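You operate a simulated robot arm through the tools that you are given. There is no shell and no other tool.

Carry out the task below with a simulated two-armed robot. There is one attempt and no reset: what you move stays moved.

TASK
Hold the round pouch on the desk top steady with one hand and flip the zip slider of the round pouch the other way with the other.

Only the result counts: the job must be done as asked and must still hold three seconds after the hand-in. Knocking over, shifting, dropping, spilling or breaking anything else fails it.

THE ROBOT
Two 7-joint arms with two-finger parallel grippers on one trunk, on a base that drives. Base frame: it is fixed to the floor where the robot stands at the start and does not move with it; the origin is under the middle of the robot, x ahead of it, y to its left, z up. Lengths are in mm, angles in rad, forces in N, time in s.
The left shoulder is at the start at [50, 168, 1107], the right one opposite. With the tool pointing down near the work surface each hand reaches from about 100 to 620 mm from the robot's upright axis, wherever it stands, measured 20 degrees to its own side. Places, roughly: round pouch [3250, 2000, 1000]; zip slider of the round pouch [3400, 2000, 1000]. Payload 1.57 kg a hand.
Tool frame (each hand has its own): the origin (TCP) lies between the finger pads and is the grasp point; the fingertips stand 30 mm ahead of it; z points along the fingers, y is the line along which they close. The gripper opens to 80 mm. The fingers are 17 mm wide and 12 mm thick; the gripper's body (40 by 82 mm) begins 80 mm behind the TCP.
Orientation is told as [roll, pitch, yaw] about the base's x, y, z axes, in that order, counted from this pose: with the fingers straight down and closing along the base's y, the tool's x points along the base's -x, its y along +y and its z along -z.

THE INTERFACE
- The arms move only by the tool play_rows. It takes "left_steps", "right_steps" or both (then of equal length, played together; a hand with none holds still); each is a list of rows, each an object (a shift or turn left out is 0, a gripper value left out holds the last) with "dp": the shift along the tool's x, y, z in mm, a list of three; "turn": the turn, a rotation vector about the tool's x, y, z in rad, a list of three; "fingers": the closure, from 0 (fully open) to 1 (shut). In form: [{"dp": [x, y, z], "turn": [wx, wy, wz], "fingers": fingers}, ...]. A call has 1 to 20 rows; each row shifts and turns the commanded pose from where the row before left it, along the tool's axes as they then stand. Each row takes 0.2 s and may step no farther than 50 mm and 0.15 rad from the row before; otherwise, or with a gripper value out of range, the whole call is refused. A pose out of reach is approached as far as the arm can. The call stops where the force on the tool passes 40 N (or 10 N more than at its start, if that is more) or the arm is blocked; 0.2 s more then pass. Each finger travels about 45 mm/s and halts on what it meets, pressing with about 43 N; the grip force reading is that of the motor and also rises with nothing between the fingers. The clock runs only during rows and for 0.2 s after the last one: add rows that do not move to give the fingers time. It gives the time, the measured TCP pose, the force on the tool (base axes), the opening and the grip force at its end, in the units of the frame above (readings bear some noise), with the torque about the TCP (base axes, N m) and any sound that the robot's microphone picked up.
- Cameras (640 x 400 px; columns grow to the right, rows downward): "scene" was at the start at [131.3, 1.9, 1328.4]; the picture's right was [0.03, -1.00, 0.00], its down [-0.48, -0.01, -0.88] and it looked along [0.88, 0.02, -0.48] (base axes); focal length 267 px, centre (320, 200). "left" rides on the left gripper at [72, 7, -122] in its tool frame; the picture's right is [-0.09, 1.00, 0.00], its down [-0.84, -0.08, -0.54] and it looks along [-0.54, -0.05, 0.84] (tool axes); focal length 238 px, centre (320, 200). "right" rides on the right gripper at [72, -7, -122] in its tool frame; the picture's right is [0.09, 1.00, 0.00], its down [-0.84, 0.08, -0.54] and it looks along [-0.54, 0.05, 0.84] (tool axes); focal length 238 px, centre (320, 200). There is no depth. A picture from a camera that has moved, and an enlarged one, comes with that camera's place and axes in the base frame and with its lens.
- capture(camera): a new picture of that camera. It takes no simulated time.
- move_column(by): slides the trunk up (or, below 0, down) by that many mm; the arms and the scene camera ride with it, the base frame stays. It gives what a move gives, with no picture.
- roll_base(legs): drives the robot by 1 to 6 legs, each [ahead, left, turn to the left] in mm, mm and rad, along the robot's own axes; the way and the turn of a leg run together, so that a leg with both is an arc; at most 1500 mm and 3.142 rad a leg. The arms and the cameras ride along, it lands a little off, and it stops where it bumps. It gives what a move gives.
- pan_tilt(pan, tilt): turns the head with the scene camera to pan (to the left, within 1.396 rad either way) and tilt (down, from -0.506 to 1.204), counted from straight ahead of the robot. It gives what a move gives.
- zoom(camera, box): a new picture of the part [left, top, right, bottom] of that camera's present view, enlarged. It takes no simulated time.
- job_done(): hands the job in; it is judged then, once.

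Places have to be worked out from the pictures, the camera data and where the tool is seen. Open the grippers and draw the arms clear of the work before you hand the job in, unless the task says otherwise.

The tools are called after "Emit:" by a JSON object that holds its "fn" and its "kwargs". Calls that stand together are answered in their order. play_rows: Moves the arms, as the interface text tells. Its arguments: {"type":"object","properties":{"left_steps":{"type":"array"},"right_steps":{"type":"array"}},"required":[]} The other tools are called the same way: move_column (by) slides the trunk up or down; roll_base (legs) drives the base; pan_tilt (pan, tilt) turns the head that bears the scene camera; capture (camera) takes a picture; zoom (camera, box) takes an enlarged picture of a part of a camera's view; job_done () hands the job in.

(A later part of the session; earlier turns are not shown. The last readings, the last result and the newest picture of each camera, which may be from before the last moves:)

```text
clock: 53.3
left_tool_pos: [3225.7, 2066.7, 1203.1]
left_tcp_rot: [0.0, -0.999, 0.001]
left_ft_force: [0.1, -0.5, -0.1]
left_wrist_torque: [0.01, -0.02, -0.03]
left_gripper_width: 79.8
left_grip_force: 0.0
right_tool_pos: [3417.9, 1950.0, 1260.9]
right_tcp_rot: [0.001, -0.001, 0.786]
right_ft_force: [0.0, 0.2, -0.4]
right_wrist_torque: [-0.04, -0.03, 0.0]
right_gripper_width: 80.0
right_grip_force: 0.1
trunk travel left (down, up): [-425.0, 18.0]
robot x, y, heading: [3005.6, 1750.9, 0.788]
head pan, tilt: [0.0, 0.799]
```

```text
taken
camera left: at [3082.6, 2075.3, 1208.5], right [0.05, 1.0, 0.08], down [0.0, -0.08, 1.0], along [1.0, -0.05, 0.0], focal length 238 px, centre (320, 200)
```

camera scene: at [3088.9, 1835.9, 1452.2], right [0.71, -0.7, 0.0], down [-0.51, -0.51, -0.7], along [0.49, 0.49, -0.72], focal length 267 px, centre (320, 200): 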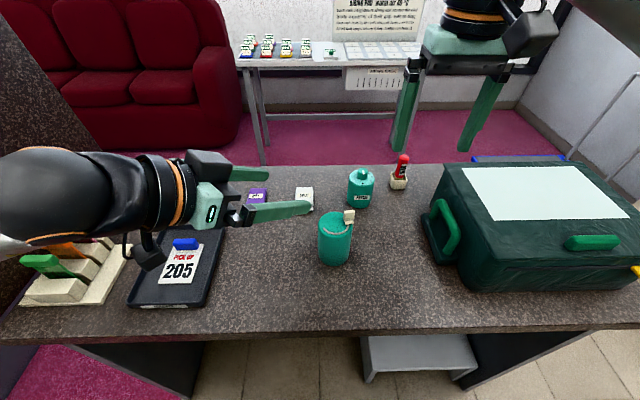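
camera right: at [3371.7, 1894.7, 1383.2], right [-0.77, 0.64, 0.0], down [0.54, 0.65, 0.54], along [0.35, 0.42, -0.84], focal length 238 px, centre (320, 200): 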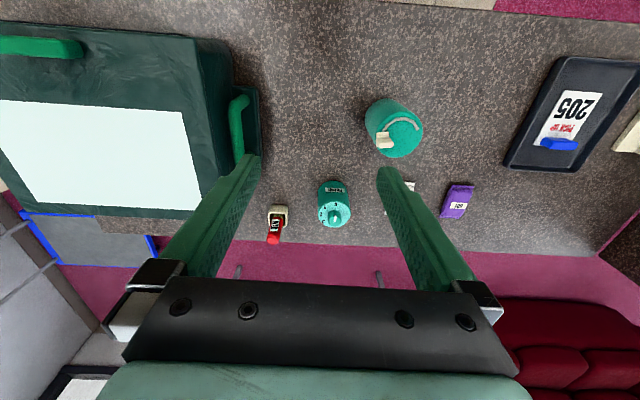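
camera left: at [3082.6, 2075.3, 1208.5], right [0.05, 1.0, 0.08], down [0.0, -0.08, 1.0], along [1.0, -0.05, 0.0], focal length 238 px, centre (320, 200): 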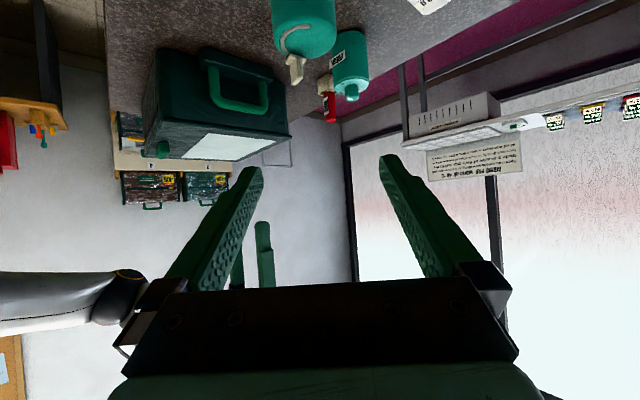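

The left hand now points forward-right and down at 33° below level, with the pouch ahead. I lower it to the pre-grasp point [3212, 2058.5, 1057], 150 mm back along the finger line.

Emit:
{"fn": "play_rows", "kwargs": {"left_steps": [{"dp": [32.6, -2, 16.8]}, {"dp": [32.6, -2, 16.8]}, {"dp": [32.6, -2, 16.8]}, {"dp": [32.6, -2, 16.8]}, {}, {}]}}

Emit:
{"fn": "capture", "kwargs": {"camera": "scene"}}

Emit:
{"fn": "capture", "kwargs": {"camera": "left"}}

```text
clock: 54.7
left_tool_pos: [3223.7, 2067.2, 1057.8]
left_tcp_rot: [0.002, -1.001, 0.001]
left_ft_force: [0.6, 0.1, -0.6]
left_wrist_torque: [0.01, 0.03, 0.01]
left_gripper_width: 79.8
left_grip_force: 0.1
left hand out of reach, approached as far as the arm can: row 1, 2
right_tool_pos: [3419.0, 1950.1, 1260.8]
right_tcp_rot: [0.0, 0.0, 0.789]
right_ft_force: [-0.5, -0.6, -0.4]
right_wrist_torque: [0.0, -0.01, 0.01]
right_gripper_width: 80.0
right_grip_force: 0.1
trunk travel left (down, up): [-425.0, 18.0]
robot x, y, heading: [3005.8, 1747.7, 0.786]
head pan, tilt: [0.0, 0.799]
```

```text
taken
camera scene: at [3088.8, 1835.9, 1452.1], right [0.71, -0.71, 0.0], down [-0.51, -0.51, -0.7], along [0.49, 0.49, -0.72], focal length 267 px, centre (320, 200)
```

scene: 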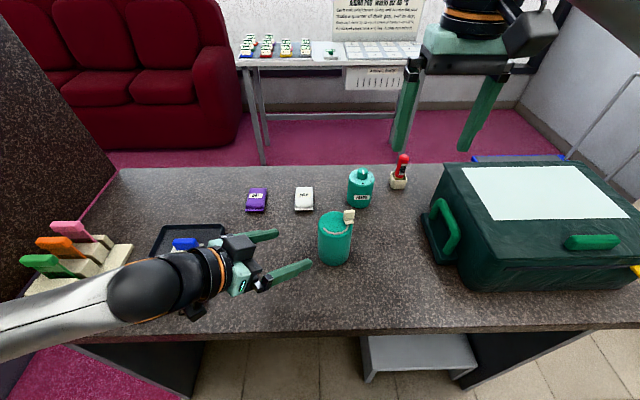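

```text
taken
camera left: at [3082.0, 2076.1, 1062.6], right [0.05, 1.0, 0.08], down [0.0, -0.08, 1.0], along [1.0, -0.05, 0.0], focal length 238 px, centre (320, 200)
```

left: 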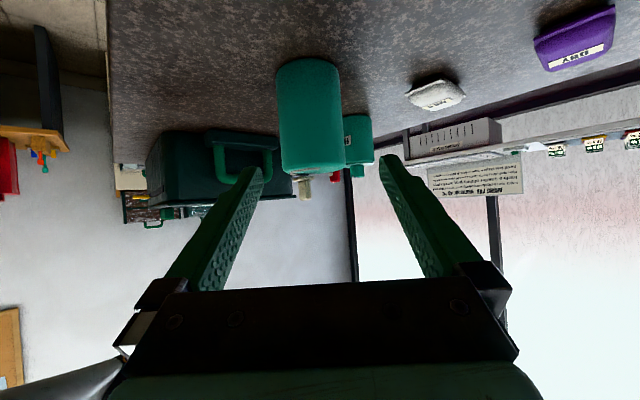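

The left hand is at [3224, 2067, 1058]; the ray through the pouch's middle gives y≈2058.5, agreeing with my estimate. I zoom in on the pouch to refine its centre and width before the tight approach.

Emit:
{"fn": "zoom", "kwargs": {"camera": "left", "box": [262, 50, 358, 110]}}

Emit:
{"fn": "zoom", "kwargs": {"camera": "left", "box": [262, 120, 358, 210]}}

```text
6.67 times, centred on (310, 80) of left
camera zoom: at [3082.0, 2076.1, 1062.6], right [0.05, 1.0, 0.08], down [0.0, -0.08, 1.0], along [1.0, -0.05, 0.0], focal length 1589 px, centre (387, 1000)
```

zoom: 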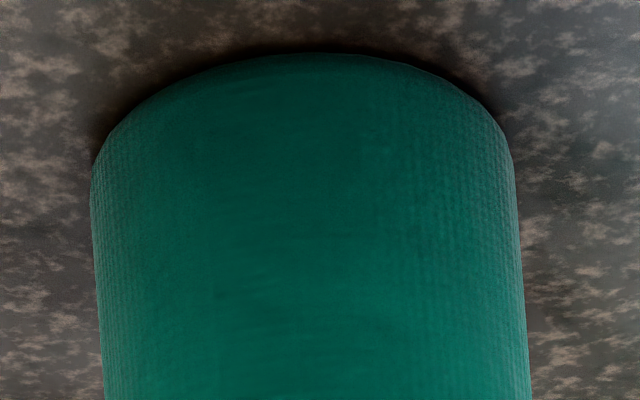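

```text
4.44 times, centred on (310, 165) of left
camera zoom: at [3082.0, 2076.1, 1062.6], right [0.05, 1.0, 0.08], down [0.0, -0.08, 1.0], along [1.0, -0.05, 0.0], focal length 1059 px, centre (364, 356)
```

zoom: 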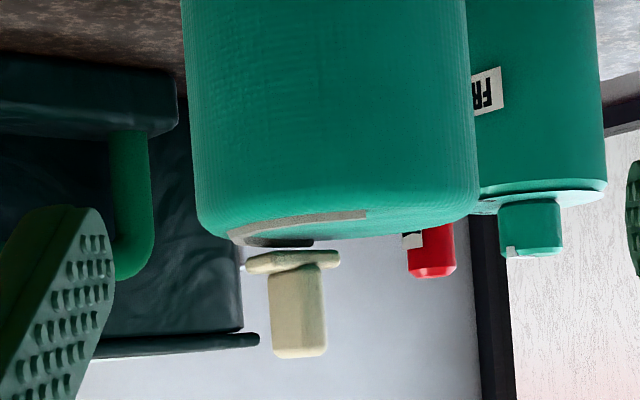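

Refined: pouch axis y≈2059, radius ≈35.8 mm (so about 4 mm clearance per finger). I first align the left hand onto the approach line, then check before sliding in.

Emit:
{"fn": "play_rows", "kwargs": {"left_steps": [{"dp": [6.8, -8.2, 20]}, {}, {}]}}

Emit:
{"fn": "capture", "kwargs": {"camera": "left"}}

```text
clock: 55.5
left_tool_pos: [3236.2, 2060.7, 1041.1]
left_tcp_rot: [-0.001, -1.001, 0.002]
left_ft_force: [0.1, 0.6, 1.4]
left_wrist_torque: [0.0, 0.0, -0.03]
left_gripper_width: 79.9
left_grip_force: 0.0
right_tool_pos: [3418.4, 1950.8, 1259.7]
right_tcp_rot: [0.0, 0.0, 0.787]
right_ft_force: [0.0, 0.7, -0.1]
right_wrist_torque: [-0.02, -0.01, 0.0]
right_gripper_width: 80.0
right_grip_force: 0.1
trunk travel left (down, up): [-425.0, 18.0]
robot x, y, heading: [3001.3, 1749.2, 0.783]
head pan, tilt: [0.0, 0.799]
```

```text
taken
camera left: at [3094.7, 2068.6, 1046.5], right [0.05, 1.0, 0.08], down [0.0, -0.08, 1.0], along [1.0, -0.05, 0.0], focal length 238 px, centre (320, 200)
```

left: 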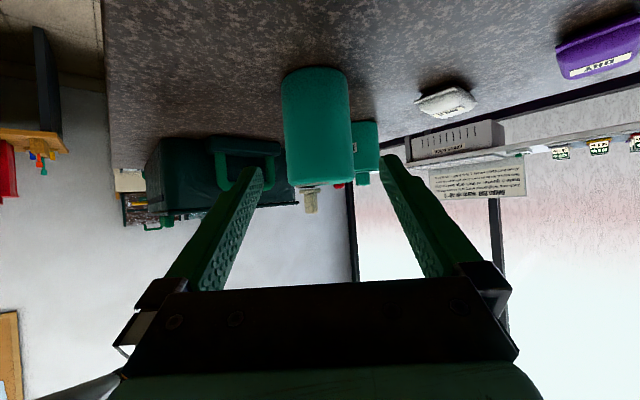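

The image shows the pouch axis about 2–3 mm to the left of the finger mid-plane, so I correct y by −2.5 mm while advancing 20 mm, then check at higher zoom.

Emit:
{"fn": "play_rows", "kwargs": {"left_steps": [{"dp": [0, -2.5, 20]}, {}, {}]}}

Emit:
{"fn": "zoom", "kwargs": {"camera": "left", "box": [240, 60, 400, 160]}}

Emit:
{"fn": "zoom", "kwargs": {"camera": "left", "box": [220, 120, 420, 245]}}

```text
clock: 56.3
left_tool_pos: [3253.3, 2060.5, 1031.3]
left_tcp_rot: [0.002, -1.002, 0.002]
left_ft_force: [0.6, 0.8, -0.4]
left_wrist_torque: [-0.01, -0.05, 0.0]
left_gripper_width: 80.1
left_grip_force: 0.1
right_tool_pos: [3419.5, 1949.0, 1259.8]
right_tcp_rot: [0.0, 0.001, 0.786]
right_ft_force: [0.1, -0.3, 0.2]
right_wrist_torque: [-0.03, 0.01, 0.0]
right_gripper_width: 80.0
right_grip_force: 0.1
trunk travel left (down, up): [-425.0, 18.0]
robot x, y, heading: [3007.5, 1749.8, 0.786]
head pan, tilt: [0.0, 0.799]
```

```text
4.00 times, centred on (320, 110) of left
camera zoom: at [3111.4, 2067.1, 1036.0], right [0.05, 1.0, 0.08], down [0.0, -0.08, 1.0], along [1.0, -0.05, 0.0], focal length 953 px, centre (320, 560)
```

zoom: 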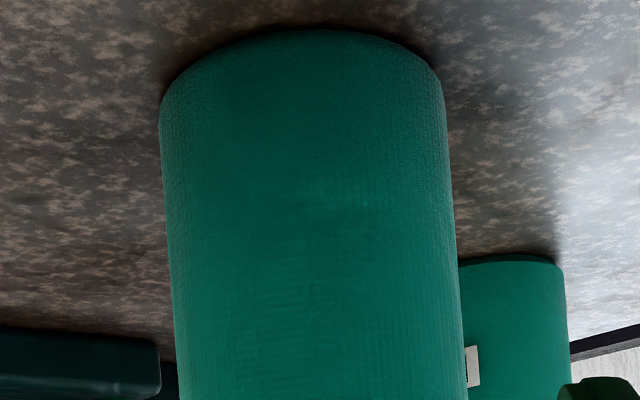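

```text
3.20 times, centred on (320, 182) of left
camera zoom: at [3111.4, 2067.1, 1036.0], right [0.05, 1.0, 0.08], down [0.0, -0.08, 1.0], along [1.0, -0.05, 0.0], focal length 763 px, centre (320, 256)
```

zoom: 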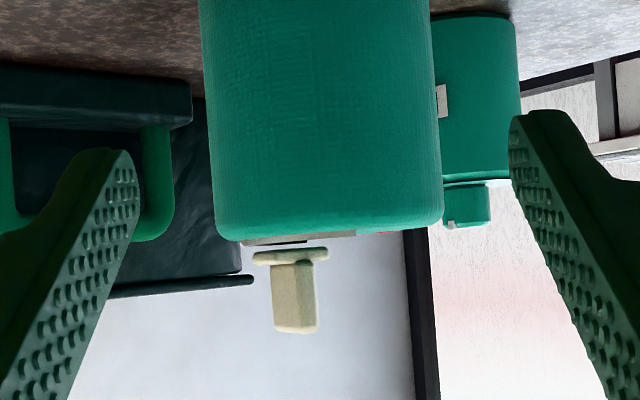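

Alignment: still ~1.5 mm off toward −y. I correct that while advancing another 45 mm, and look again before the last stretch.

Emit:
{"fn": "play_rows", "kwargs": {"left_steps": [{"dp": [0, -1.5, 22]}, {"dp": [0, 0, 23]}, {}, {}]}}

Emit:
{"fn": "capture", "kwargs": {"camera": "left"}}

Emit:
{"fn": "zoom", "kwargs": {"camera": "scene", "box": [220, 180, 420, 305]}}

```text
clock: 57.3
left_tool_pos: [3291.8, 2057.3, 1008.2]
left_tcp_rot: [0.004, -1.002, 0.002]
left_ft_force: [0.6, -0.3, -0.7]
left_wrist_torque: [0.0, -0.03, -0.03]
left_gripper_width: 79.8
left_grip_force: 0.1
right_tool_pos: [3418.0, 1950.3, 1258.5]
right_tcp_rot: [0.001, 0.0, 0.786]
right_ft_force: [0.0, 0.3, -0.4]
right_wrist_torque: [-0.05, 0.0, 0.0]
right_gripper_width: 80.2
right_grip_force: 0.1
trunk travel left (down, up): [-425.0, 18.0]
robot x, y, heading: [3005.2, 1752.5, 0.79]
head pan, tilt: [0.0, 0.799]
```

```text
taken
camera left: at [3149.5, 2065.4, 1012.7], right [0.05, 1.0, 0.08], down [-0.01, -0.08, 1.0], along [1.0, -0.05, 0.0], focal length 238 px, centre (320, 200)
```

left: 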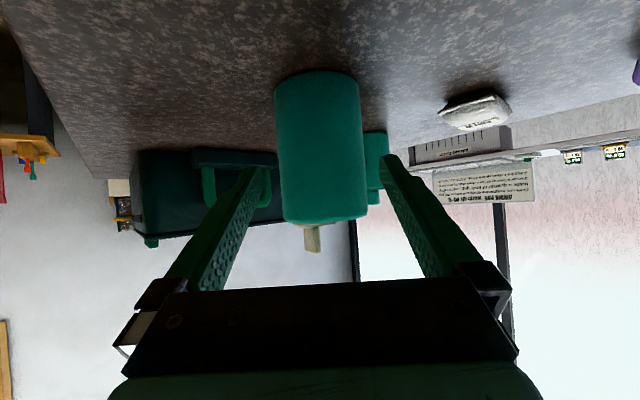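

```text
3.20 times, centred on (320, 242) of scene
camera zoom: at [3089.0, 1835.8, 1452.1], right [0.71, -0.71, 0.0], down [-0.51, -0.51, -0.7], along [0.49, 0.49, -0.72], focal length 853 px, centre (320, 64)
```

zoom: 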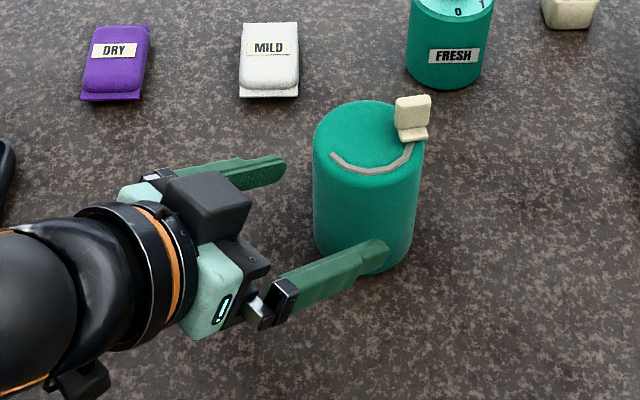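

The left hand is at about r=47 mm short of its grip spot. I check the centring at higher zoom before sliding the fingers around the pouch.

Emit:
{"fn": "zoom", "kwargs": {"camera": "left", "box": [240, 100, 400, 200]}}

```text
4.00 times, centred on (320, 150) of left
camera zoom: at [3149.5, 2065.4, 1012.7], right [0.05, 1.0, 0.08], down [-0.01, -0.08, 1.0], along [1.0, -0.05, 0.0], focal length 953 px, centre (320, 400)
```

zoom: 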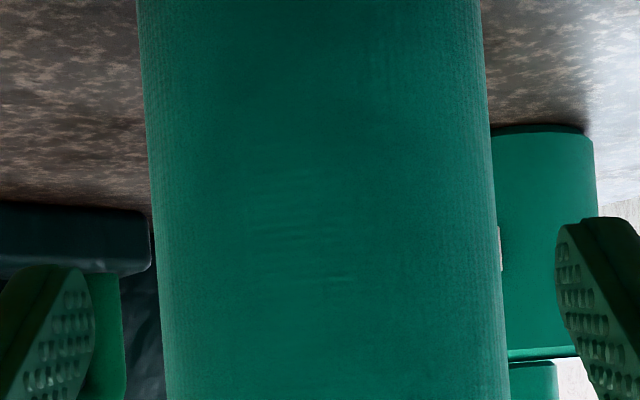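

The pouch is centred within about 1 mm between the fingers. I slide in the remaining 55 mm along the fingers.

Emit:
{"fn": "play_rows", "kwargs": {"left_steps": [{"dp": [0, 0.3, 18.4]}, {"dp": [0, 0, 18.4]}, {"dp": [0, 0, 18.3]}, {}, {}]}}

Emit:
{"fn": "zoom", "kwargs": {"camera": "scene", "box": [220, 180, 420, 305]}}

Emit:
{"fn": "capture", "kwargs": {"camera": "left"}}

```text
clock: 58.5
left_tool_pos: [3337.2, 2057.7, 978.9]
left_tcp_rot: [0.001, -1.003, -0.001]
left_ft_force: [0.3, 0.1, 0.3]
left_wrist_torque: [0.01, -0.01, 0.01]
left_gripper_width: 80.0
left_grip_force: 0.0
right_tool_pos: [3419.0, 1950.5, 1259.8]
right_tcp_rot: [0.001, 0.0, 0.787]
right_ft_force: [-0.9, -0.1, 0.4]
right_wrist_torque: [-0.01, 0.02, 0.02]
right_gripper_width: 79.9
right_grip_force: 0.0
trunk travel left (down, up): [-425.0, 18.0]
robot x, y, heading: [3002.5, 1752.5, 0.786]
head pan, tilt: [0.0, 0.799]
```

```text
3.20 times, centred on (320, 242) of scene
camera zoom: at [3089.0, 1835.9, 1452.1], right [0.71, -0.71, 0.0], down [-0.51, -0.51, -0.7], along [0.49, 0.49, -0.72], focal length 853 px, centre (320, 64)
```

zoom: 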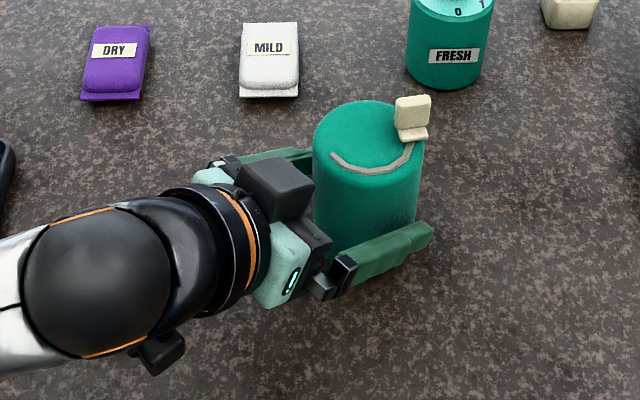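

```text
taken
camera left: at [3195.4, 2065.3, 983.4], right [0.05, 1.0, 0.08], down [0.0, -0.08, 1.0], along [1.0, -0.05, 0.0], focal length 238 px, centre (320, 200)
```

left: 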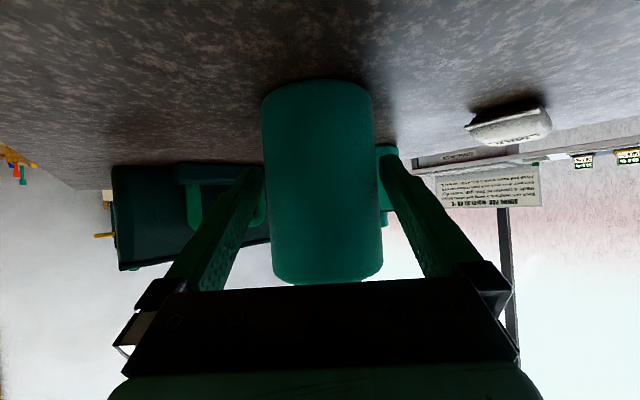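

The fingers straddle the pouch with no contact force. I close the left gripper gently on it and read the grip.

Emit:
{"fn": "play_rows", "kwargs": {"left_steps": [{"fingers": 0.2}, {}, {}, {}]}}

Emit:
{"fn": "capture", "kwargs": {"camera": "right"}}

Emit:
{"fn": "zoom", "kwargs": {"camera": "scene", "box": [220, 180, 420, 305]}}

```text
clock: 59.5
left_tool_pos: [3337.7, 2057.3, 979.9]
left_tcp_rot: [0.0, -1.001, 0.002]
left_ft_force: [-0.4, 0.5, 0.2]
left_wrist_torque: [0.0, -0.05, 0.02]
left_gripper_width: 69.8
left_grip_force: 43.0
right_tool_pos: [3417.5, 1951.5, 1260.8]
right_tcp_rot: [-0.001, -0.001, 0.788]
right_ft_force: [0.5, 1.0, -0.4]
right_wrist_torque: [0.02, 0.0, 0.01]
right_gripper_width: 79.8
right_grip_force: 0.0
trunk travel left (down, up): [-425.0, 18.0]
robot x, y, heading: [3000.9, 1751.8, 0.789]
head pan, tilt: [0.0, 0.799]
```

```text
taken
camera right: at [3371.7, 1894.7, 1383.3], right [-0.77, 0.64, 0.0], down [0.54, 0.65, 0.54], along [0.35, 0.42, -0.84], focal length 238 px, centre (320, 200)
```

right: 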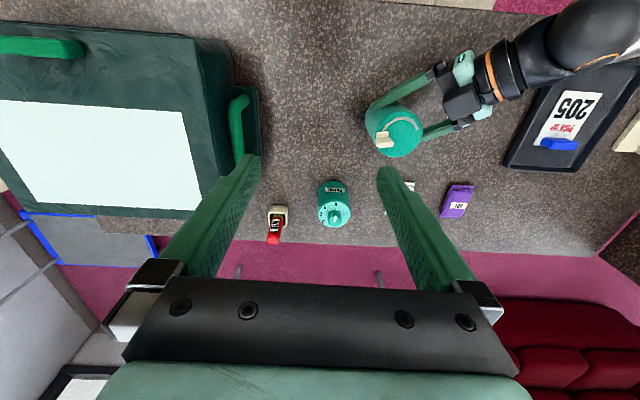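

```text
3.20 times, centred on (320, 242) of scene
camera zoom: at [3088.9, 1835.9, 1452.1], right [0.71, -0.71, 0.0], down [-0.51, -0.51, -0.7], along [0.49, 0.49, -0.72], focal length 853 px, centre (320, 64)
```

zoom: 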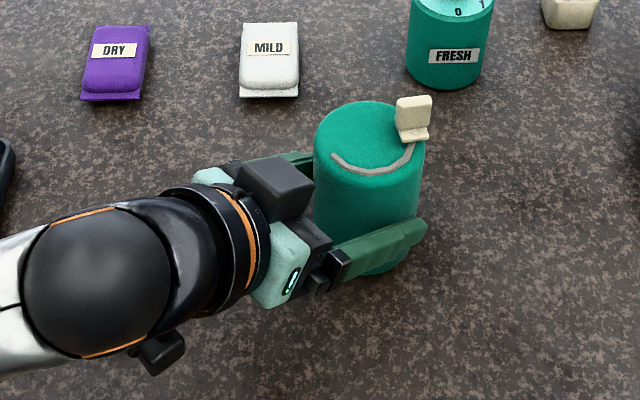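

The pouch is held at 69.8 mm with 43 N and has not visibly moved. I re-measure the slider and the left gripper's clearance in the right camera.

Emit:
{"fn": "zoom", "kwargs": {"camera": "right", "box": [352, 60, 512, 165]}}

Emit:
{"fn": "zoom", "kwargs": {"camera": "right", "box": [356, 100, 432, 160]}}

```text
3.81 times, centred on (432, 112) of right
camera zoom: at [3371.7, 1894.7, 1383.3], right [-0.77, 0.64, 0.0], down [0.54, 0.65, 0.54], along [0.35, 0.42, -0.84], focal length 908 px, centre (-107, 533)
```

zoom: 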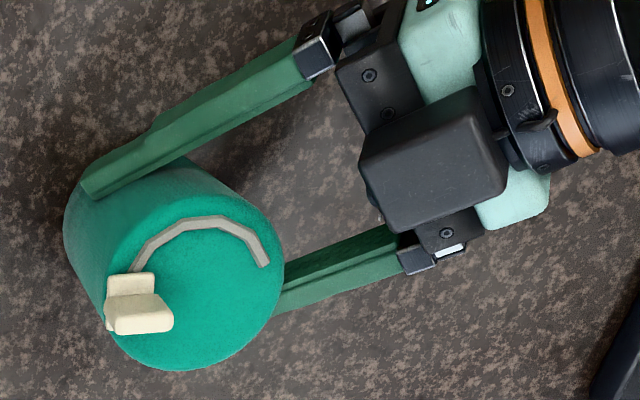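

```text
6.67 times, centred on (394, 130) of right
camera zoom: at [3371.7, 1894.7, 1383.3], right [-0.77, 0.64, 0.0], down [0.54, 0.65, 0.54], along [0.35, 0.42, -0.84], focal length 1589 px, centre (-173, 667)
```

zoom: 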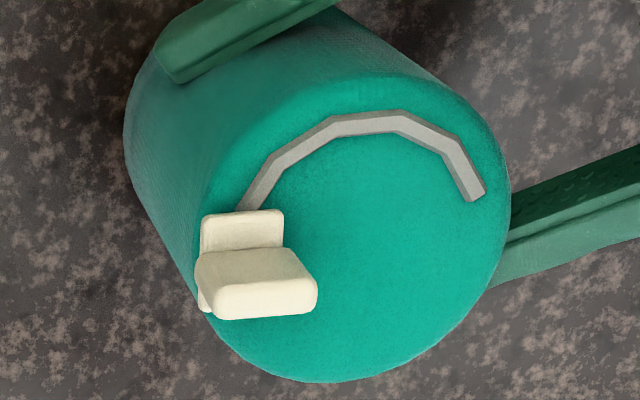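

Geometry is confirmed: track centre C≈(3351, 2057.8), tab at −29.5° on a ~27 mm radius, far end at 161°; the left gripper's top block stays ≥60 mm from the axis, so it's clear of the sweep. I'll push the tab with the right hand's closed fingers at a fixed yaw of 60°. First: turn, close, and move to a point above and behind the tab.

Emit:
{"fn": "play_rows", "kwargs": {"right_steps": [{"turn": [0, 0, -0.13], "fingers": 1.0}, {"turn": [0, 0, -0.129]}, {}, {}, {}, {"dp": [-22.4, 21.6, 25]}, {"dp": [-22.4, 21.6, 25]}, {"dp": [-22.4, 21.6, 25]}, {"dp": [-22.4, 21.6, 25]}, {}, {}]}}

Emit:
{"fn": "capture", "kwargs": {"camera": "right"}}

Emit:
{"fn": "capture", "kwargs": {"camera": "scene"}}

```text
clock: 61.9
left_tool_pos: [3337.9, 2058.3, 978.1]
left_tcp_rot: [0.002, -1.002, 0.003]
left_ft_force: [-1.0, 0.4, 1.2]
left_wrist_torque: [-0.09, -0.04, 0.0]
left_gripper_width: 69.9
left_grip_force: 42.7
right_tool_pos: [3387.3, 2072.6, 1159.8]
right_tcp_rot: [0.0, 0.001, 1.047]
right_ft_force: [-0.4, 0.2, -0.3]
right_wrist_torque: [0.02, -0.01, -0.03]
right_gripper_width: 0.0
right_grip_force: 21.3
trunk travel left (down, up): [-425.0, 18.0]
robot x, y, heading: [3006.4, 1754.1, 0.785]
head pan, tilt: [0.0, 0.799]
```

```text
taken
camera right: at [3356.9, 2006.7, 1282.0], right [-0.91, 0.42, 0.0], down [0.35, 0.76, 0.54], along [0.23, 0.49, -0.84], focal length 238 px, centre (320, 200)
```

right: 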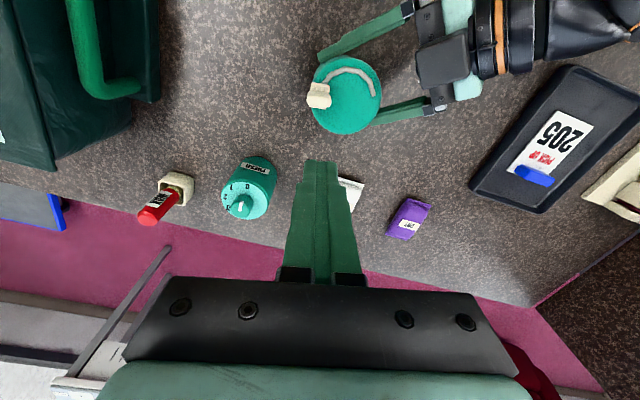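

```text
taken
camera scene: at [3088.7, 1835.8, 1452.1], right [0.71, -0.71, 0.0], down [-0.51, -0.51, -0.7], along [0.49, 0.49, -0.72], focal length 267 px, centre (320, 200)
```

scene: 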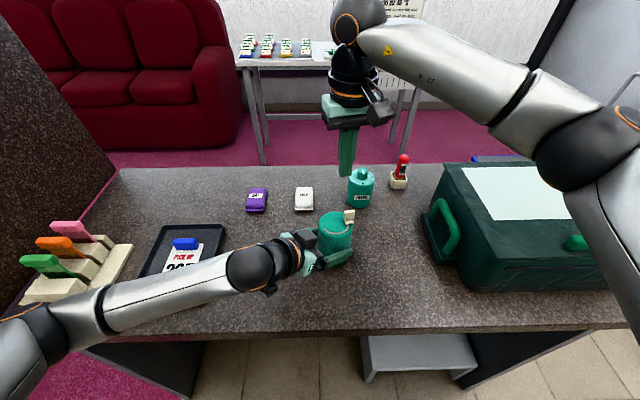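

The right hand, closed, is above and behind the tab at [3387, 2072.6, 1160]. I zoom in from this closer view to refine tab and axis positions.

Emit:
{"fn": "zoom", "kwargs": {"camera": "right", "box": [296, 50, 392, 140]}}

```text
4.44 times, centred on (344, 95) of right
camera zoom: at [3356.9, 2006.7, 1282.0], right [-0.91, 0.42, 0.0], down [0.35, 0.76, 0.54], along [0.23, 0.49, -0.84], focal length 1059 px, centre (213, 667)
```

zoom: 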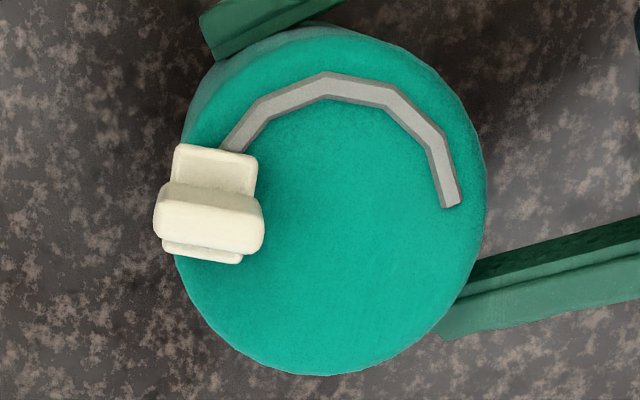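

Refined: C≈(3350.8, 2057.2), slider at −31.5° on r≈27 mm, tab 20×8 mm, tab top ≈1062. I descend straight down behind the tab so the closed fingertips sit at z≈1041, beside the tab and above the pouch top.

Emit:
{"fn": "play_rows", "kwargs": {"right_steps": [{"dp": [0, 0, 40]}, {"dp": [0, 0, 35]}, {"dp": [0, 0, 14]}, {}, {}]}}

Emit:
{"fn": "capture", "kwargs": {"camera": "right"}}

Emit:
{"fn": "zoom", "kwargs": {"camera": "scene", "box": [270, 170, 410, 270]}}

```text
clock: 63.1
left_tool_pos: [3337.2, 2058.0, 978.2]
left_tcp_rot: [0.002, -1.003, 0.0]
left_ft_force: [-0.4, 0.4, 2.2]
left_wrist_torque: [-0.05, 0.01, 0.02]
left_gripper_width: 69.8
left_grip_force: 43.1
right_tool_pos: [3386.7, 2071.4, 1071.5]
right_tcp_rot: [0.0, 0.001, 1.048]
right_ft_force: [-0.9, -0.4, 1.0]
right_wrist_torque: [0.01, 0.03, 0.01]
right_gripper_width: 0.4
right_grip_force: 21.6
trunk travel left (down, up): [-425.0, 18.0]
robot x, y, heading: [3003.3, 1751.7, 0.785]
head pan, tilt: [0.0, 0.799]
```

```text
taken
camera right: at [3356.3, 2006.1, 1194.4], right [-0.91, 0.42, 0.0], down [0.35, 0.76, 0.54], along [0.23, 0.49, -0.84], focal length 238 px, centre (320, 200)
```

right: 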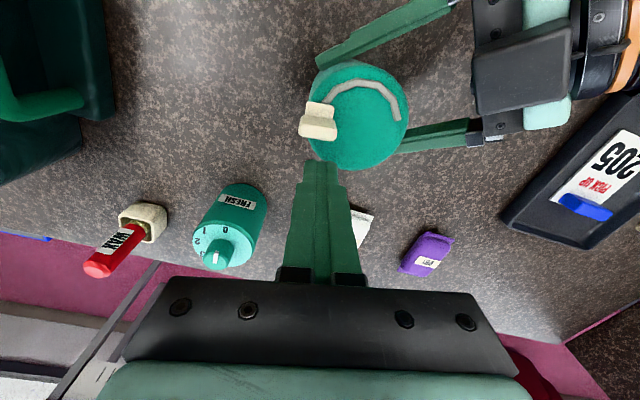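

```text
4.00 times, centred on (340, 220) of scene
camera zoom: at [3088.7, 1835.8, 1452.1], right [0.71, -0.71, 0.0], down [-0.51, -0.51, -0.7], along [0.49, 0.49, -0.72], focal length 1067 px, centre (240, 120)
```

zoom: 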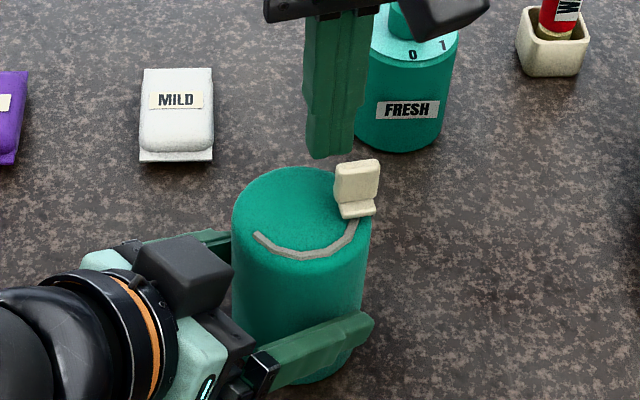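

The right fingertips sit at z≈1042 beside the tab, with nothing touched. I now move into contact and push the tab the first ~20° along its track, then check.

Emit:
{"fn": "play_rows", "kwargs": {"right_steps": [{"dp": [9.6, -2.55, 0]}, {"dp": [8.75, -1.24, 0]}, {"dp": [3.03, -1.75, 0]}, {"dp": [3.2, -1.85, 0]}, {}]}}

Emit:
{"fn": "zoom", "kwargs": {"camera": "right", "box": [270, 40, 430, 190]}}

Emit:
{"fn": "zoom", "kwargs": {"camera": "scene", "box": [270, 170, 410, 270]}}

```text
clock: 64.3
left_tool_pos: [3337.3, 2056.9, 978.5]
left_tcp_rot: [-0.001, -1.002, 0.004]
left_ft_force: [-0.1, -4.9, -0.3]
left_wrist_torque: [0.23, -0.07, -0.14]
left_gripper_width: 69.9
left_grip_force: 42.8
right_tool_pos: [3382.6, 2046.3, 1071.4]
right_tcp_rot: [0.001, -0.001, 1.047]
right_ft_force: [-0.3, 4.4, -0.1]
right_wrist_torque: [0.07, -0.04, -0.06]
right_gripper_width: 0.1
right_grip_force: 21.5
trunk travel left (down, up): [-425.0, 18.0]
robot x, y, heading: [3004.9, 1750.7, 0.785]
head pan, tilt: [0.0, 0.799]
```

```text
2.67 times, centred on (350, 115) of right
camera zoom: at [3351.1, 1980.6, 1194.9], right [-0.91, 0.42, 0.0], down [0.35, 0.76, 0.54], along [0.23, 0.49, -0.84], focal length 636 px, centre (240, 427)
```

zoom: 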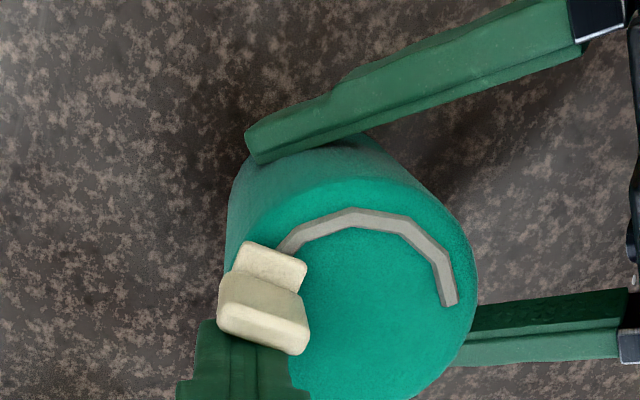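

```text
4.00 times, centred on (340, 220) of scene
camera zoom: at [3088.8, 1835.6, 1452.2], right [0.71, -0.71, 0.0], down [-0.51, -0.51, -0.7], along [0.49, 0.49, -0.72], focal length 1067 px, centre (240, 120)
```

zoom: 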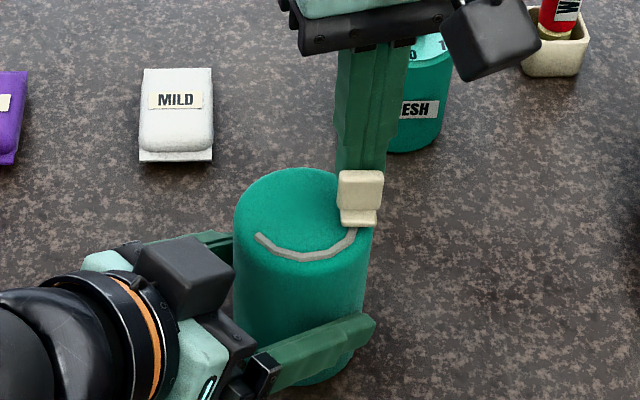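

Contact made with only ~5 N; the slider is moving along the track and the pouch is steady. I continue the push around to about −90°.

Emit:
{"fn": "play_rows", "kwargs": {"right_steps": [{"dp": [4.27, -1.2, 0]}, {"dp": [5.05, -0.26, 0]}, {"dp": [5.24, 0.67, 0]}, {"dp": [5.3, 2.05, 0]}, {}]}}

Emit:
{"fn": "zoom", "kwargs": {"camera": "right", "box": [270, 40, 430, 190]}}

Emit:
{"fn": "zoom", "kwargs": {"camera": "scene", "box": [270, 170, 410, 270]}}

```text
clock: 65.5
left_tool_pos: [3337.0, 2058.3, 978.9]
left_tcp_rot: [0.003, -1.002, 0.003]
left_ft_force: [-1.2, -2.5, 1.6]
left_wrist_torque: [-0.08, -0.05, -0.04]
left_gripper_width: 69.9
left_grip_force: 43.2
right_tool_pos: [3371.2, 2029.5, 1070.8]
right_tcp_rot: [0.001, 0.0, 1.048]
right_ft_force: [1.1, 0.5, 1.0]
right_wrist_torque: [-0.03, 0.01, 0.03]
right_gripper_width: 0.1
right_grip_force: 21.3
trunk travel left (down, up): [-425.0, 18.0]
robot x, y, heading: [3004.6, 1747.9, 0.785]
head pan, tilt: [0.0, 0.799]
```

```text
2.67 times, centred on (350, 115) of right
camera zoom: at [3340.6, 1963.5, 1194.8], right [-0.91, 0.42, 0.0], down [0.35, 0.76, 0.54], along [0.23, 0.49, -0.84], focal length 636 px, centre (240, 427)
```

zoom: 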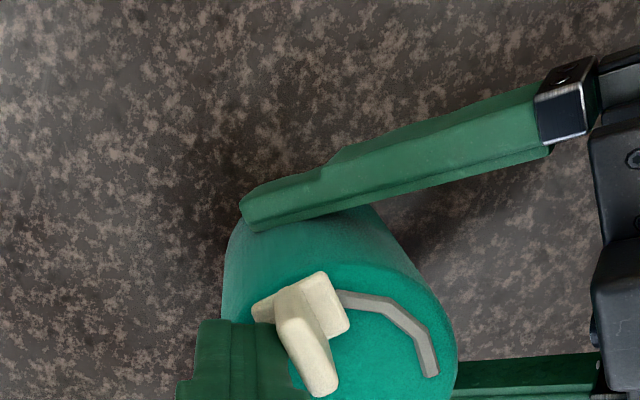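

```text
4.00 times, centred on (340, 220) of scene
camera zoom: at [3088.8, 1835.6, 1452.2], right [0.71, -0.71, 0.0], down [-0.51, -0.51, -0.7], along [0.49, 0.49, -0.72], focal length 1067 px, centre (240, 120)
```

zoom: 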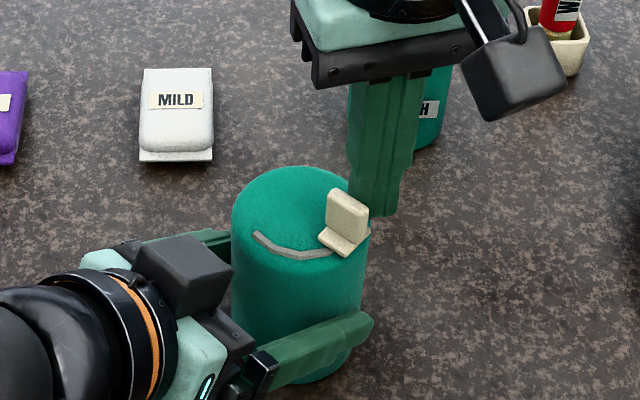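

The slider follows nicely and is now past the front-right of the arc. I continue pushing it across the front.

Emit:
{"fn": "play_rows", "kwargs": {"right_steps": [{"dp": [3.05, 5.28, 0]}, {"dp": [4.34, 4.3, 0]}, {"dp": [3.41, 5.3, 0]}, {"dp": [2.62, 3.34, 0]}, {"dp": [2.09, 4.22, 0]}, {}]}}

Emit:
{"fn": "zoom", "kwargs": {"camera": "right", "box": [250, 50, 410, 200]}}

Emit:
{"fn": "zoom", "kwargs": {"camera": "scene", "box": [270, 170, 410, 270]}}

```text
clock: 66.9
left_tool_pos: [3337.2, 2057.3, 978.9]
left_tcp_rot: [0.002, -1.002, 0.003]
left_ft_force: [-2.1, 1.7, 3.2]
left_wrist_torque: [-0.14, -0.1, -0.06]
left_gripper_width: 69.7
left_grip_force: 43.0
right_tool_pos: [3344.5, 2026.8, 1071.6]
right_tcp_rot: [0.0, 0.001, 1.048]
right_ft_force: [2.1, -0.1, 0.6]
right_wrist_torque: [-0.05, -0.07, -0.05]
right_gripper_width: 0.0
right_grip_force: 21.4
trunk travel left (down, up): [-425.0, 18.0]
robot x, y, heading: [3004.1, 1745.8, 0.788]
head pan, tilt: [0.0, 0.799]
```

```text
2.67 times, centred on (330, 125) of right
camera zoom: at [3313.3, 1961.0, 1194.0], right [-0.91, 0.42, 0.0], down [0.35, 0.76, 0.54], along [0.23, 0.49, -0.84], focal length 636 px, centre (293, 400)
```

zoom: 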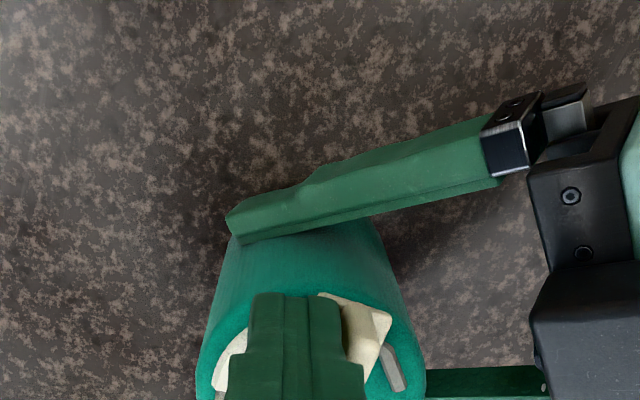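

```text
4.00 times, centred on (340, 220) of scene
camera zoom: at [3088.7, 1835.8, 1452.2], right [0.71, -0.71, 0.0], down [-0.51, -0.51, -0.7], along [0.49, 0.49, -0.72], focal length 1067 px, centre (240, 120)
```

zoom: 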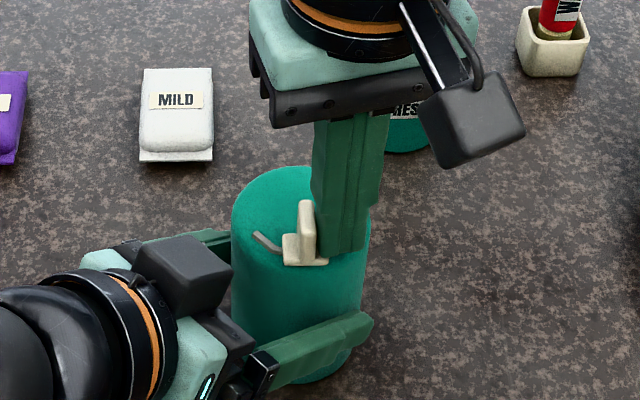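

The slider is past the front middle and the force stays ~2 N. I continue around toward the left end, stopping at about −180° to check.

Emit:
{"fn": "play_rows", "kwargs": {"right_steps": [{"dp": [1.01, 4.96, 0]}, {"dp": [-0.7, 4.79, 0]}, {"dp": [-1.0, 5.44, 0]}, {"dp": [-2.77, 4.6, 0]}, {}]}}

Emit:
{"fn": "capture", "kwargs": {"camera": "right"}}

Emit:
{"fn": "zoom", "kwargs": {"camera": "scene", "box": [270, 170, 410, 270]}}

```text
clock: 68.1
left_tool_pos: [3337.8, 2057.5, 977.9]
left_tcp_rot: [0.002, -1.002, 0.002]
left_ft_force: [-2.0, 3.1, 3.3]
left_wrist_torque: [-0.11, 0.05, -0.03]
left_gripper_width: 69.7
left_grip_force: 43.1
right_tool_pos: [3328.8, 2039.8, 1070.9]
right_tcp_rot: [0.0, 0.0, 1.047]
right_ft_force: [0.1, -2.3, 0.7]
right_wrist_torque: [-0.05, 0.03, 0.05]
right_gripper_width: 0.0
right_grip_force: 21.2
trunk travel left (down, up): [-425.0, 18.0]
robot x, y, heading: [3007.6, 1749.3, 0.789]
head pan, tilt: [0.0, 0.799]
```

```text
taken
camera right: at [3297.6, 1974.6, 1194.1], right [-0.91, 0.42, 0.0], down [0.35, 0.76, 0.54], along [0.23, 0.49, -0.84], focal length 238 px, centre (320, 200)
```

right: 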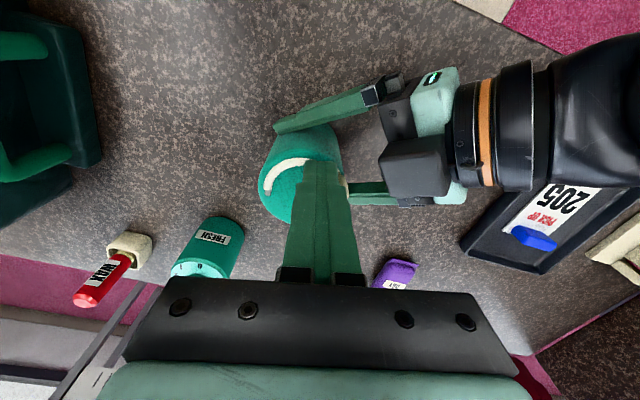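

```text
4.00 times, centred on (340, 220) of scene
camera zoom: at [3088.6, 1835.9, 1452.1], right [0.71, -0.71, 0.0], down [-0.51, -0.51, -0.7], along [0.49, 0.49, -0.72], focal length 1067 px, centre (240, 120)
```

zoom: 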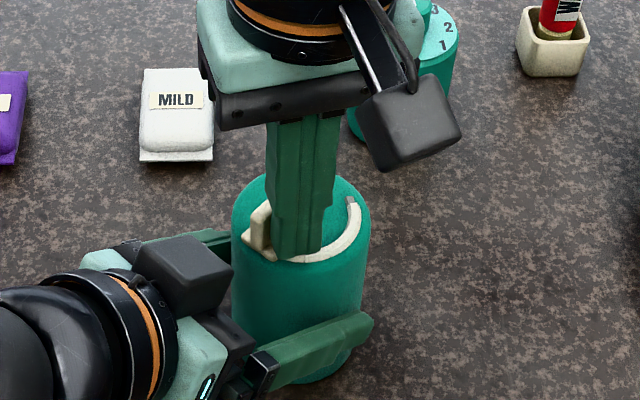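

The traversed track has turned cream and the slider is nearly at the left end. I push the last part in smaller steps and watch the force for the end stop.

Emit:
{"fn": "play_rows", "kwargs": {"right_steps": [{"dp": [-1.7, 1.7, 0]}, {"dp": [-1.7, 1.65, 0]}, {"dp": [-2.1, 1.85, 0]}, {}]}}

Emit:
{"fn": "zoom", "kwargs": {"camera": "scene", "box": [290, 190, 390, 260]}}

Emit:
{"fn": "zoom", "kwargs": {"camera": "right", "box": [240, 110, 400, 220]}}

```text
clock: 69.1
left_tool_pos: [3337.6, 2058.9, 977.5]
left_tcp_rot: [0.002, -0.999, 0.005]
left_ft_force: [-0.5, 7.5, 2.8]
left_wrist_torque: [-1.08, -0.01, -0.18]
left_gripper_width: 69.4
left_grip_force: 43.2
right_tool_pos: [3327.6, 2046.6, 1071.2]
right_tcp_rot: [-0.003, 0.002, 1.046]
right_ft_force: [1.0, -11.0, 0.2]
right_wrist_torque: [-0.04, 0.0, 0.02]
right_gripper_width: 0.2
right_grip_force: 20.5
trunk travel left (down, up): [-425.0, 18.0]
robot x, y, heading: [3002.5, 1751.2, 0.79]
head pan, tilt: [0.0, 0.799]
```

```text
5.71 times, centred on (340, 225) of scene
camera zoom: at [3088.7, 1835.4, 1452.2], right [0.71, -0.71, 0.0], down [-0.51, -0.51, -0.7], along [0.49, 0.49, -0.72], focal length 1524 px, centre (206, 57)
```

zoom: 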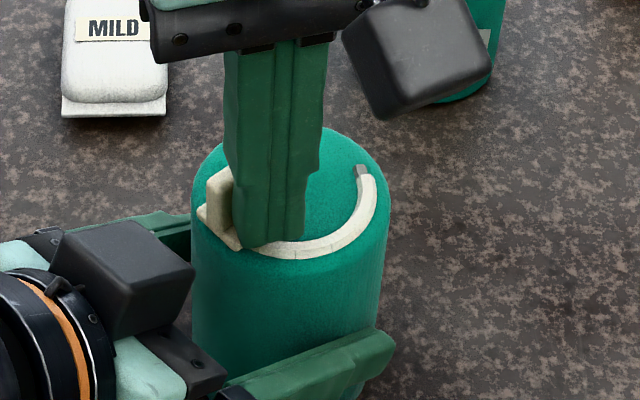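

```text
3.64 times, centred on (320, 165) of right
camera zoom: at [3296.2, 1981.4, 1193.9], right [-0.91, 0.42, 0.0], down [0.35, 0.76, 0.54], along [0.23, 0.49, -0.84], focal length 867 px, centre (320, 327)
```

zoom: 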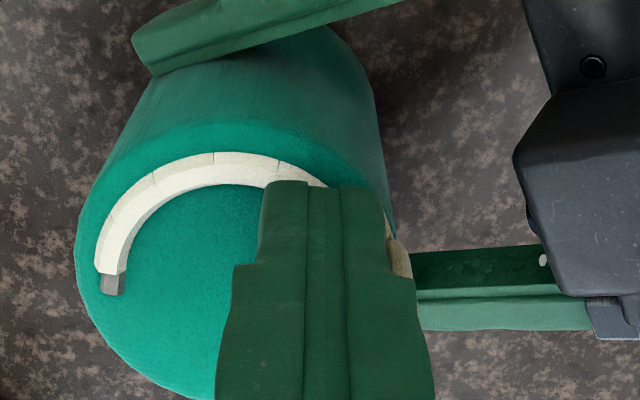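

Force has risen to ~11 N, tangential to the track, suggesting the end stop. I nudge it 1.2 mm further to confirm that it is rigid.

Emit:
{"fn": "play_rows", "kwargs": {"right_steps": [{"dp": [-0.5, 0.4, 0]}, {"dp": [-0.5, 0.4, 0]}, {}]}}

Emit:
{"fn": "zoom", "kwargs": {"camera": "scene", "box": [290, 190, 390, 260]}}

```text
clock: 69.9
left_tool_pos: [3337.4, 2059.2, 978.8]
left_tcp_rot: [0.005, -1.002, 0.002]
left_ft_force: [2.5, 17.0, 2.0]
left_wrist_torque: [-1.38, 0.26, -0.24]
left_gripper_width: 69.9
left_grip_force: 42.8
right_tool_pos: [3327.4, 2048.0, 1070.4]
right_tcp_rot: [-0.002, 0.004, 1.049]
right_ft_force: [-2.9, -17.8, 0.2]
right_wrist_torque: [-0.35, 0.05, 0.13]
right_gripper_width: 0.0
right_grip_force: 21.4
trunk travel left (down, up): [-425.0, 18.0]
robot x, y, heading: [3002.4, 1749.1, 0.788]
head pan, tilt: [0.0, 0.799]
```

```text
5.71 times, centred on (340, 225) of scene
camera zoom: at [3088.7, 1835.6, 1452.1], right [0.71, -0.71, 0.0], down [-0.51, -0.51, -0.7], along [0.49, 0.49, -0.72], focal length 1524 px, centre (206, 57)
```

zoom: 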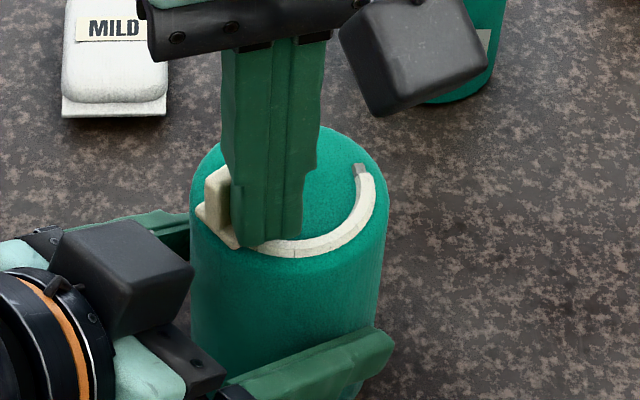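

The force climbed to ~18 N with hardly any motion, so the slider is at its end stop. I back the right hand off along the track and lift it straight up to check.

Emit:
{"fn": "play_rows", "kwargs": {"right_steps": [{"dp": [4.7, -1.85, 0]}, {"dp": [4.7, -1.85, 0]}, {"dp": [0, 0, -40]}, {"dp": [0, 0, -45]}, {}, {}]}}

Emit:
{"fn": "capture", "kwargs": {"camera": "right"}}

Emit:
{"fn": "zoom", "kwargs": {"camera": "scene", "box": [290, 190, 390, 260]}}

```text
clock: 71.3
left_tool_pos: [3338.1, 2057.4, 978.6]
left_tcp_rot: [0.0, -1.001, 0.002]
left_ft_force: [0.5, -1.2, 0.6]
left_wrist_torque: [0.02, 0.03, 0.0]
left_gripper_width: 69.9
left_grip_force: 43.2
right_tool_pos: [3326.3, 2038.2, 1157.9]
right_tcp_rot: [0.001, 0.001, 1.047]
right_ft_force: [-0.1, -0.7, 0.2]
right_wrist_torque: [0.04, -0.02, 0.0]
right_gripper_width: 0.1
right_grip_force: 21.4
trunk travel left (down, up): [-425.0, 18.0]
robot x, y, heading: [3003.6, 1751.2, 0.788]
head pan, tilt: [0.0, 0.799]
```

```text
taken
camera right: at [3294.7, 1973.3, 1279.6], right [-0.91, 0.42, 0.0], down [0.35, 0.76, 0.54], along [0.23, 0.49, -0.84], focal length 238 px, centre (320, 200)
```

right: 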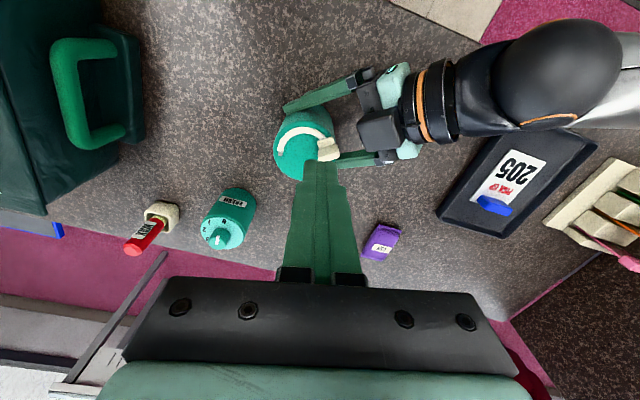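

```text
5.71 times, centred on (340, 225) of scene
camera zoom: at [3088.8, 1835.6, 1452.1], right [0.71, -0.71, 0.0], down [-0.51, -0.51, -0.7], along [0.49, 0.49, -0.72], focal length 1524 px, centre (206, 57)
```

zoom: 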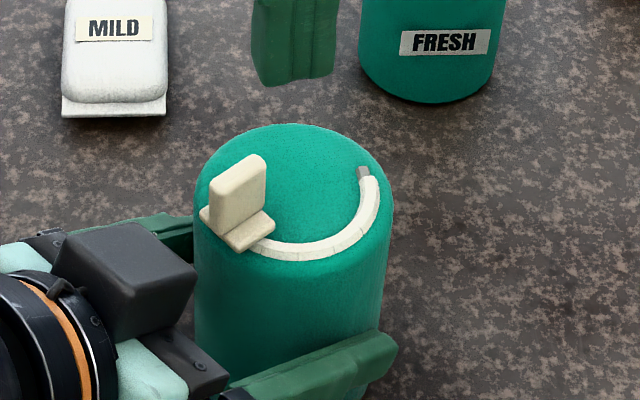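

The slider now stands at the left end with the whole track behind it cream. I zoom with the right camera to confirm it is fully home.

Emit:
{"fn": "zoom", "kwargs": {"camera": "right", "box": [260, 95, 356, 190]}}

```text
4.21 times, centred on (308, 142) of right
camera zoom: at [3294.7, 1973.3, 1279.6], right [-0.91, 0.42, 0.0], down [0.35, 0.76, 0.54], along [0.23, 0.49, -0.84], focal length 1004 px, centre (370, 442)
```

zoom: 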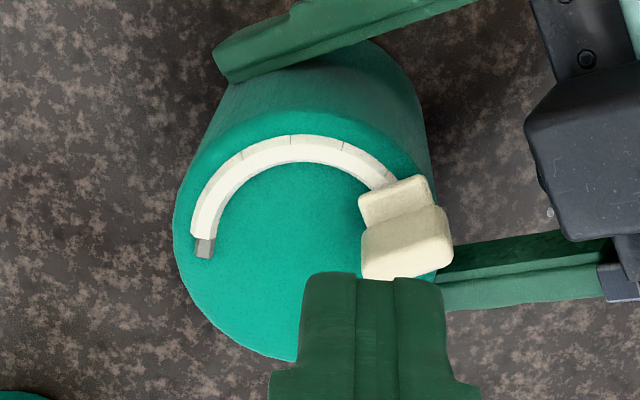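

The slider covers the far end of the track and was against a rigid stop, so the flip is complete. Now the right hand rises and moves away to its earlier spot before opening; the left hand still holds.

Emit:
{"fn": "play_rows", "kwargs": {"right_steps": [{"dp": [0, 0, -45]}, {"dp": [0, 0, -45]}, {"dp": [9.7, -36.2, 0]}, {"dp": [9.7, -36.2, 0]}, {"dp": [9.7, -36.2, 0]}, {"fingers": 0.0}, {}, {}, {}, {}]}}

Emit:
{"fn": "zoom", "kwargs": {"camera": "scene", "box": [290, 190, 390, 260]}}

Emit:
{"fn": "capture", "kwargs": {"camera": "right"}}

```text
clock: 73.5
left_tool_pos: [3338.1, 2056.7, 978.8]
left_tcp_rot: [0.001, -1.002, 0.002]
left_ft_force: [-0.7, 0.0, 1.4]
left_wrist_torque: [0.0, 0.05, 0.0]
left_gripper_width: 69.8
left_grip_force: 43.1
right_tool_pos: [3404.3, 1959.6, 1244.4]
right_tcp_rot: [-0.001, 0.0, 1.047]
right_ft_force: [-0.6, -0.7, 0.0]
right_wrist_torque: [0.0, -0.01, 0.03]
right_gripper_width: 80.1
right_grip_force: 0.0
trunk travel left (down, up): [-425.0, 18.0]
robot x, y, heading: [3004.2, 1750.7, 0.787]
head pan, tilt: [0.0, 0.799]
```

```text
5.71 times, centred on (340, 225) of scene
camera zoom: at [3088.8, 1835.7, 1452.1], right [0.71, -0.71, 0.0], down [-0.51, -0.51, -0.7], along [0.49, 0.49, -0.72], focal length 1524 px, centre (206, 57)
```

zoom: 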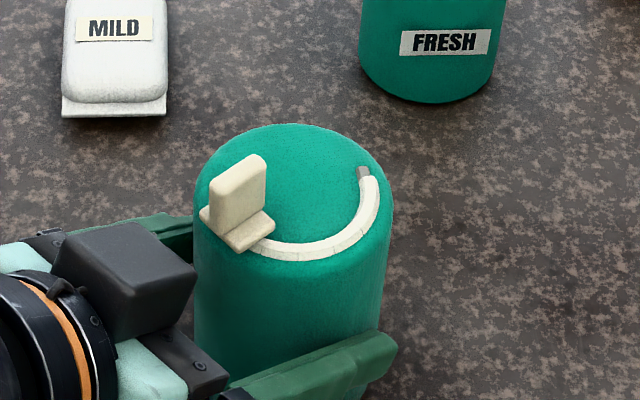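

```text
taken
camera right: at [3372.8, 1893.1, 1368.3], right [-0.91, 0.42, 0.0], down [0.35, 0.76, 0.54], along [0.23, 0.49, -0.84], focal length 238 px, centre (320, 200)
```

right: 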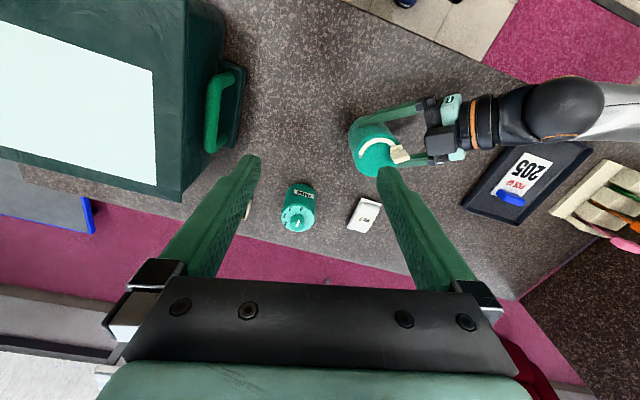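

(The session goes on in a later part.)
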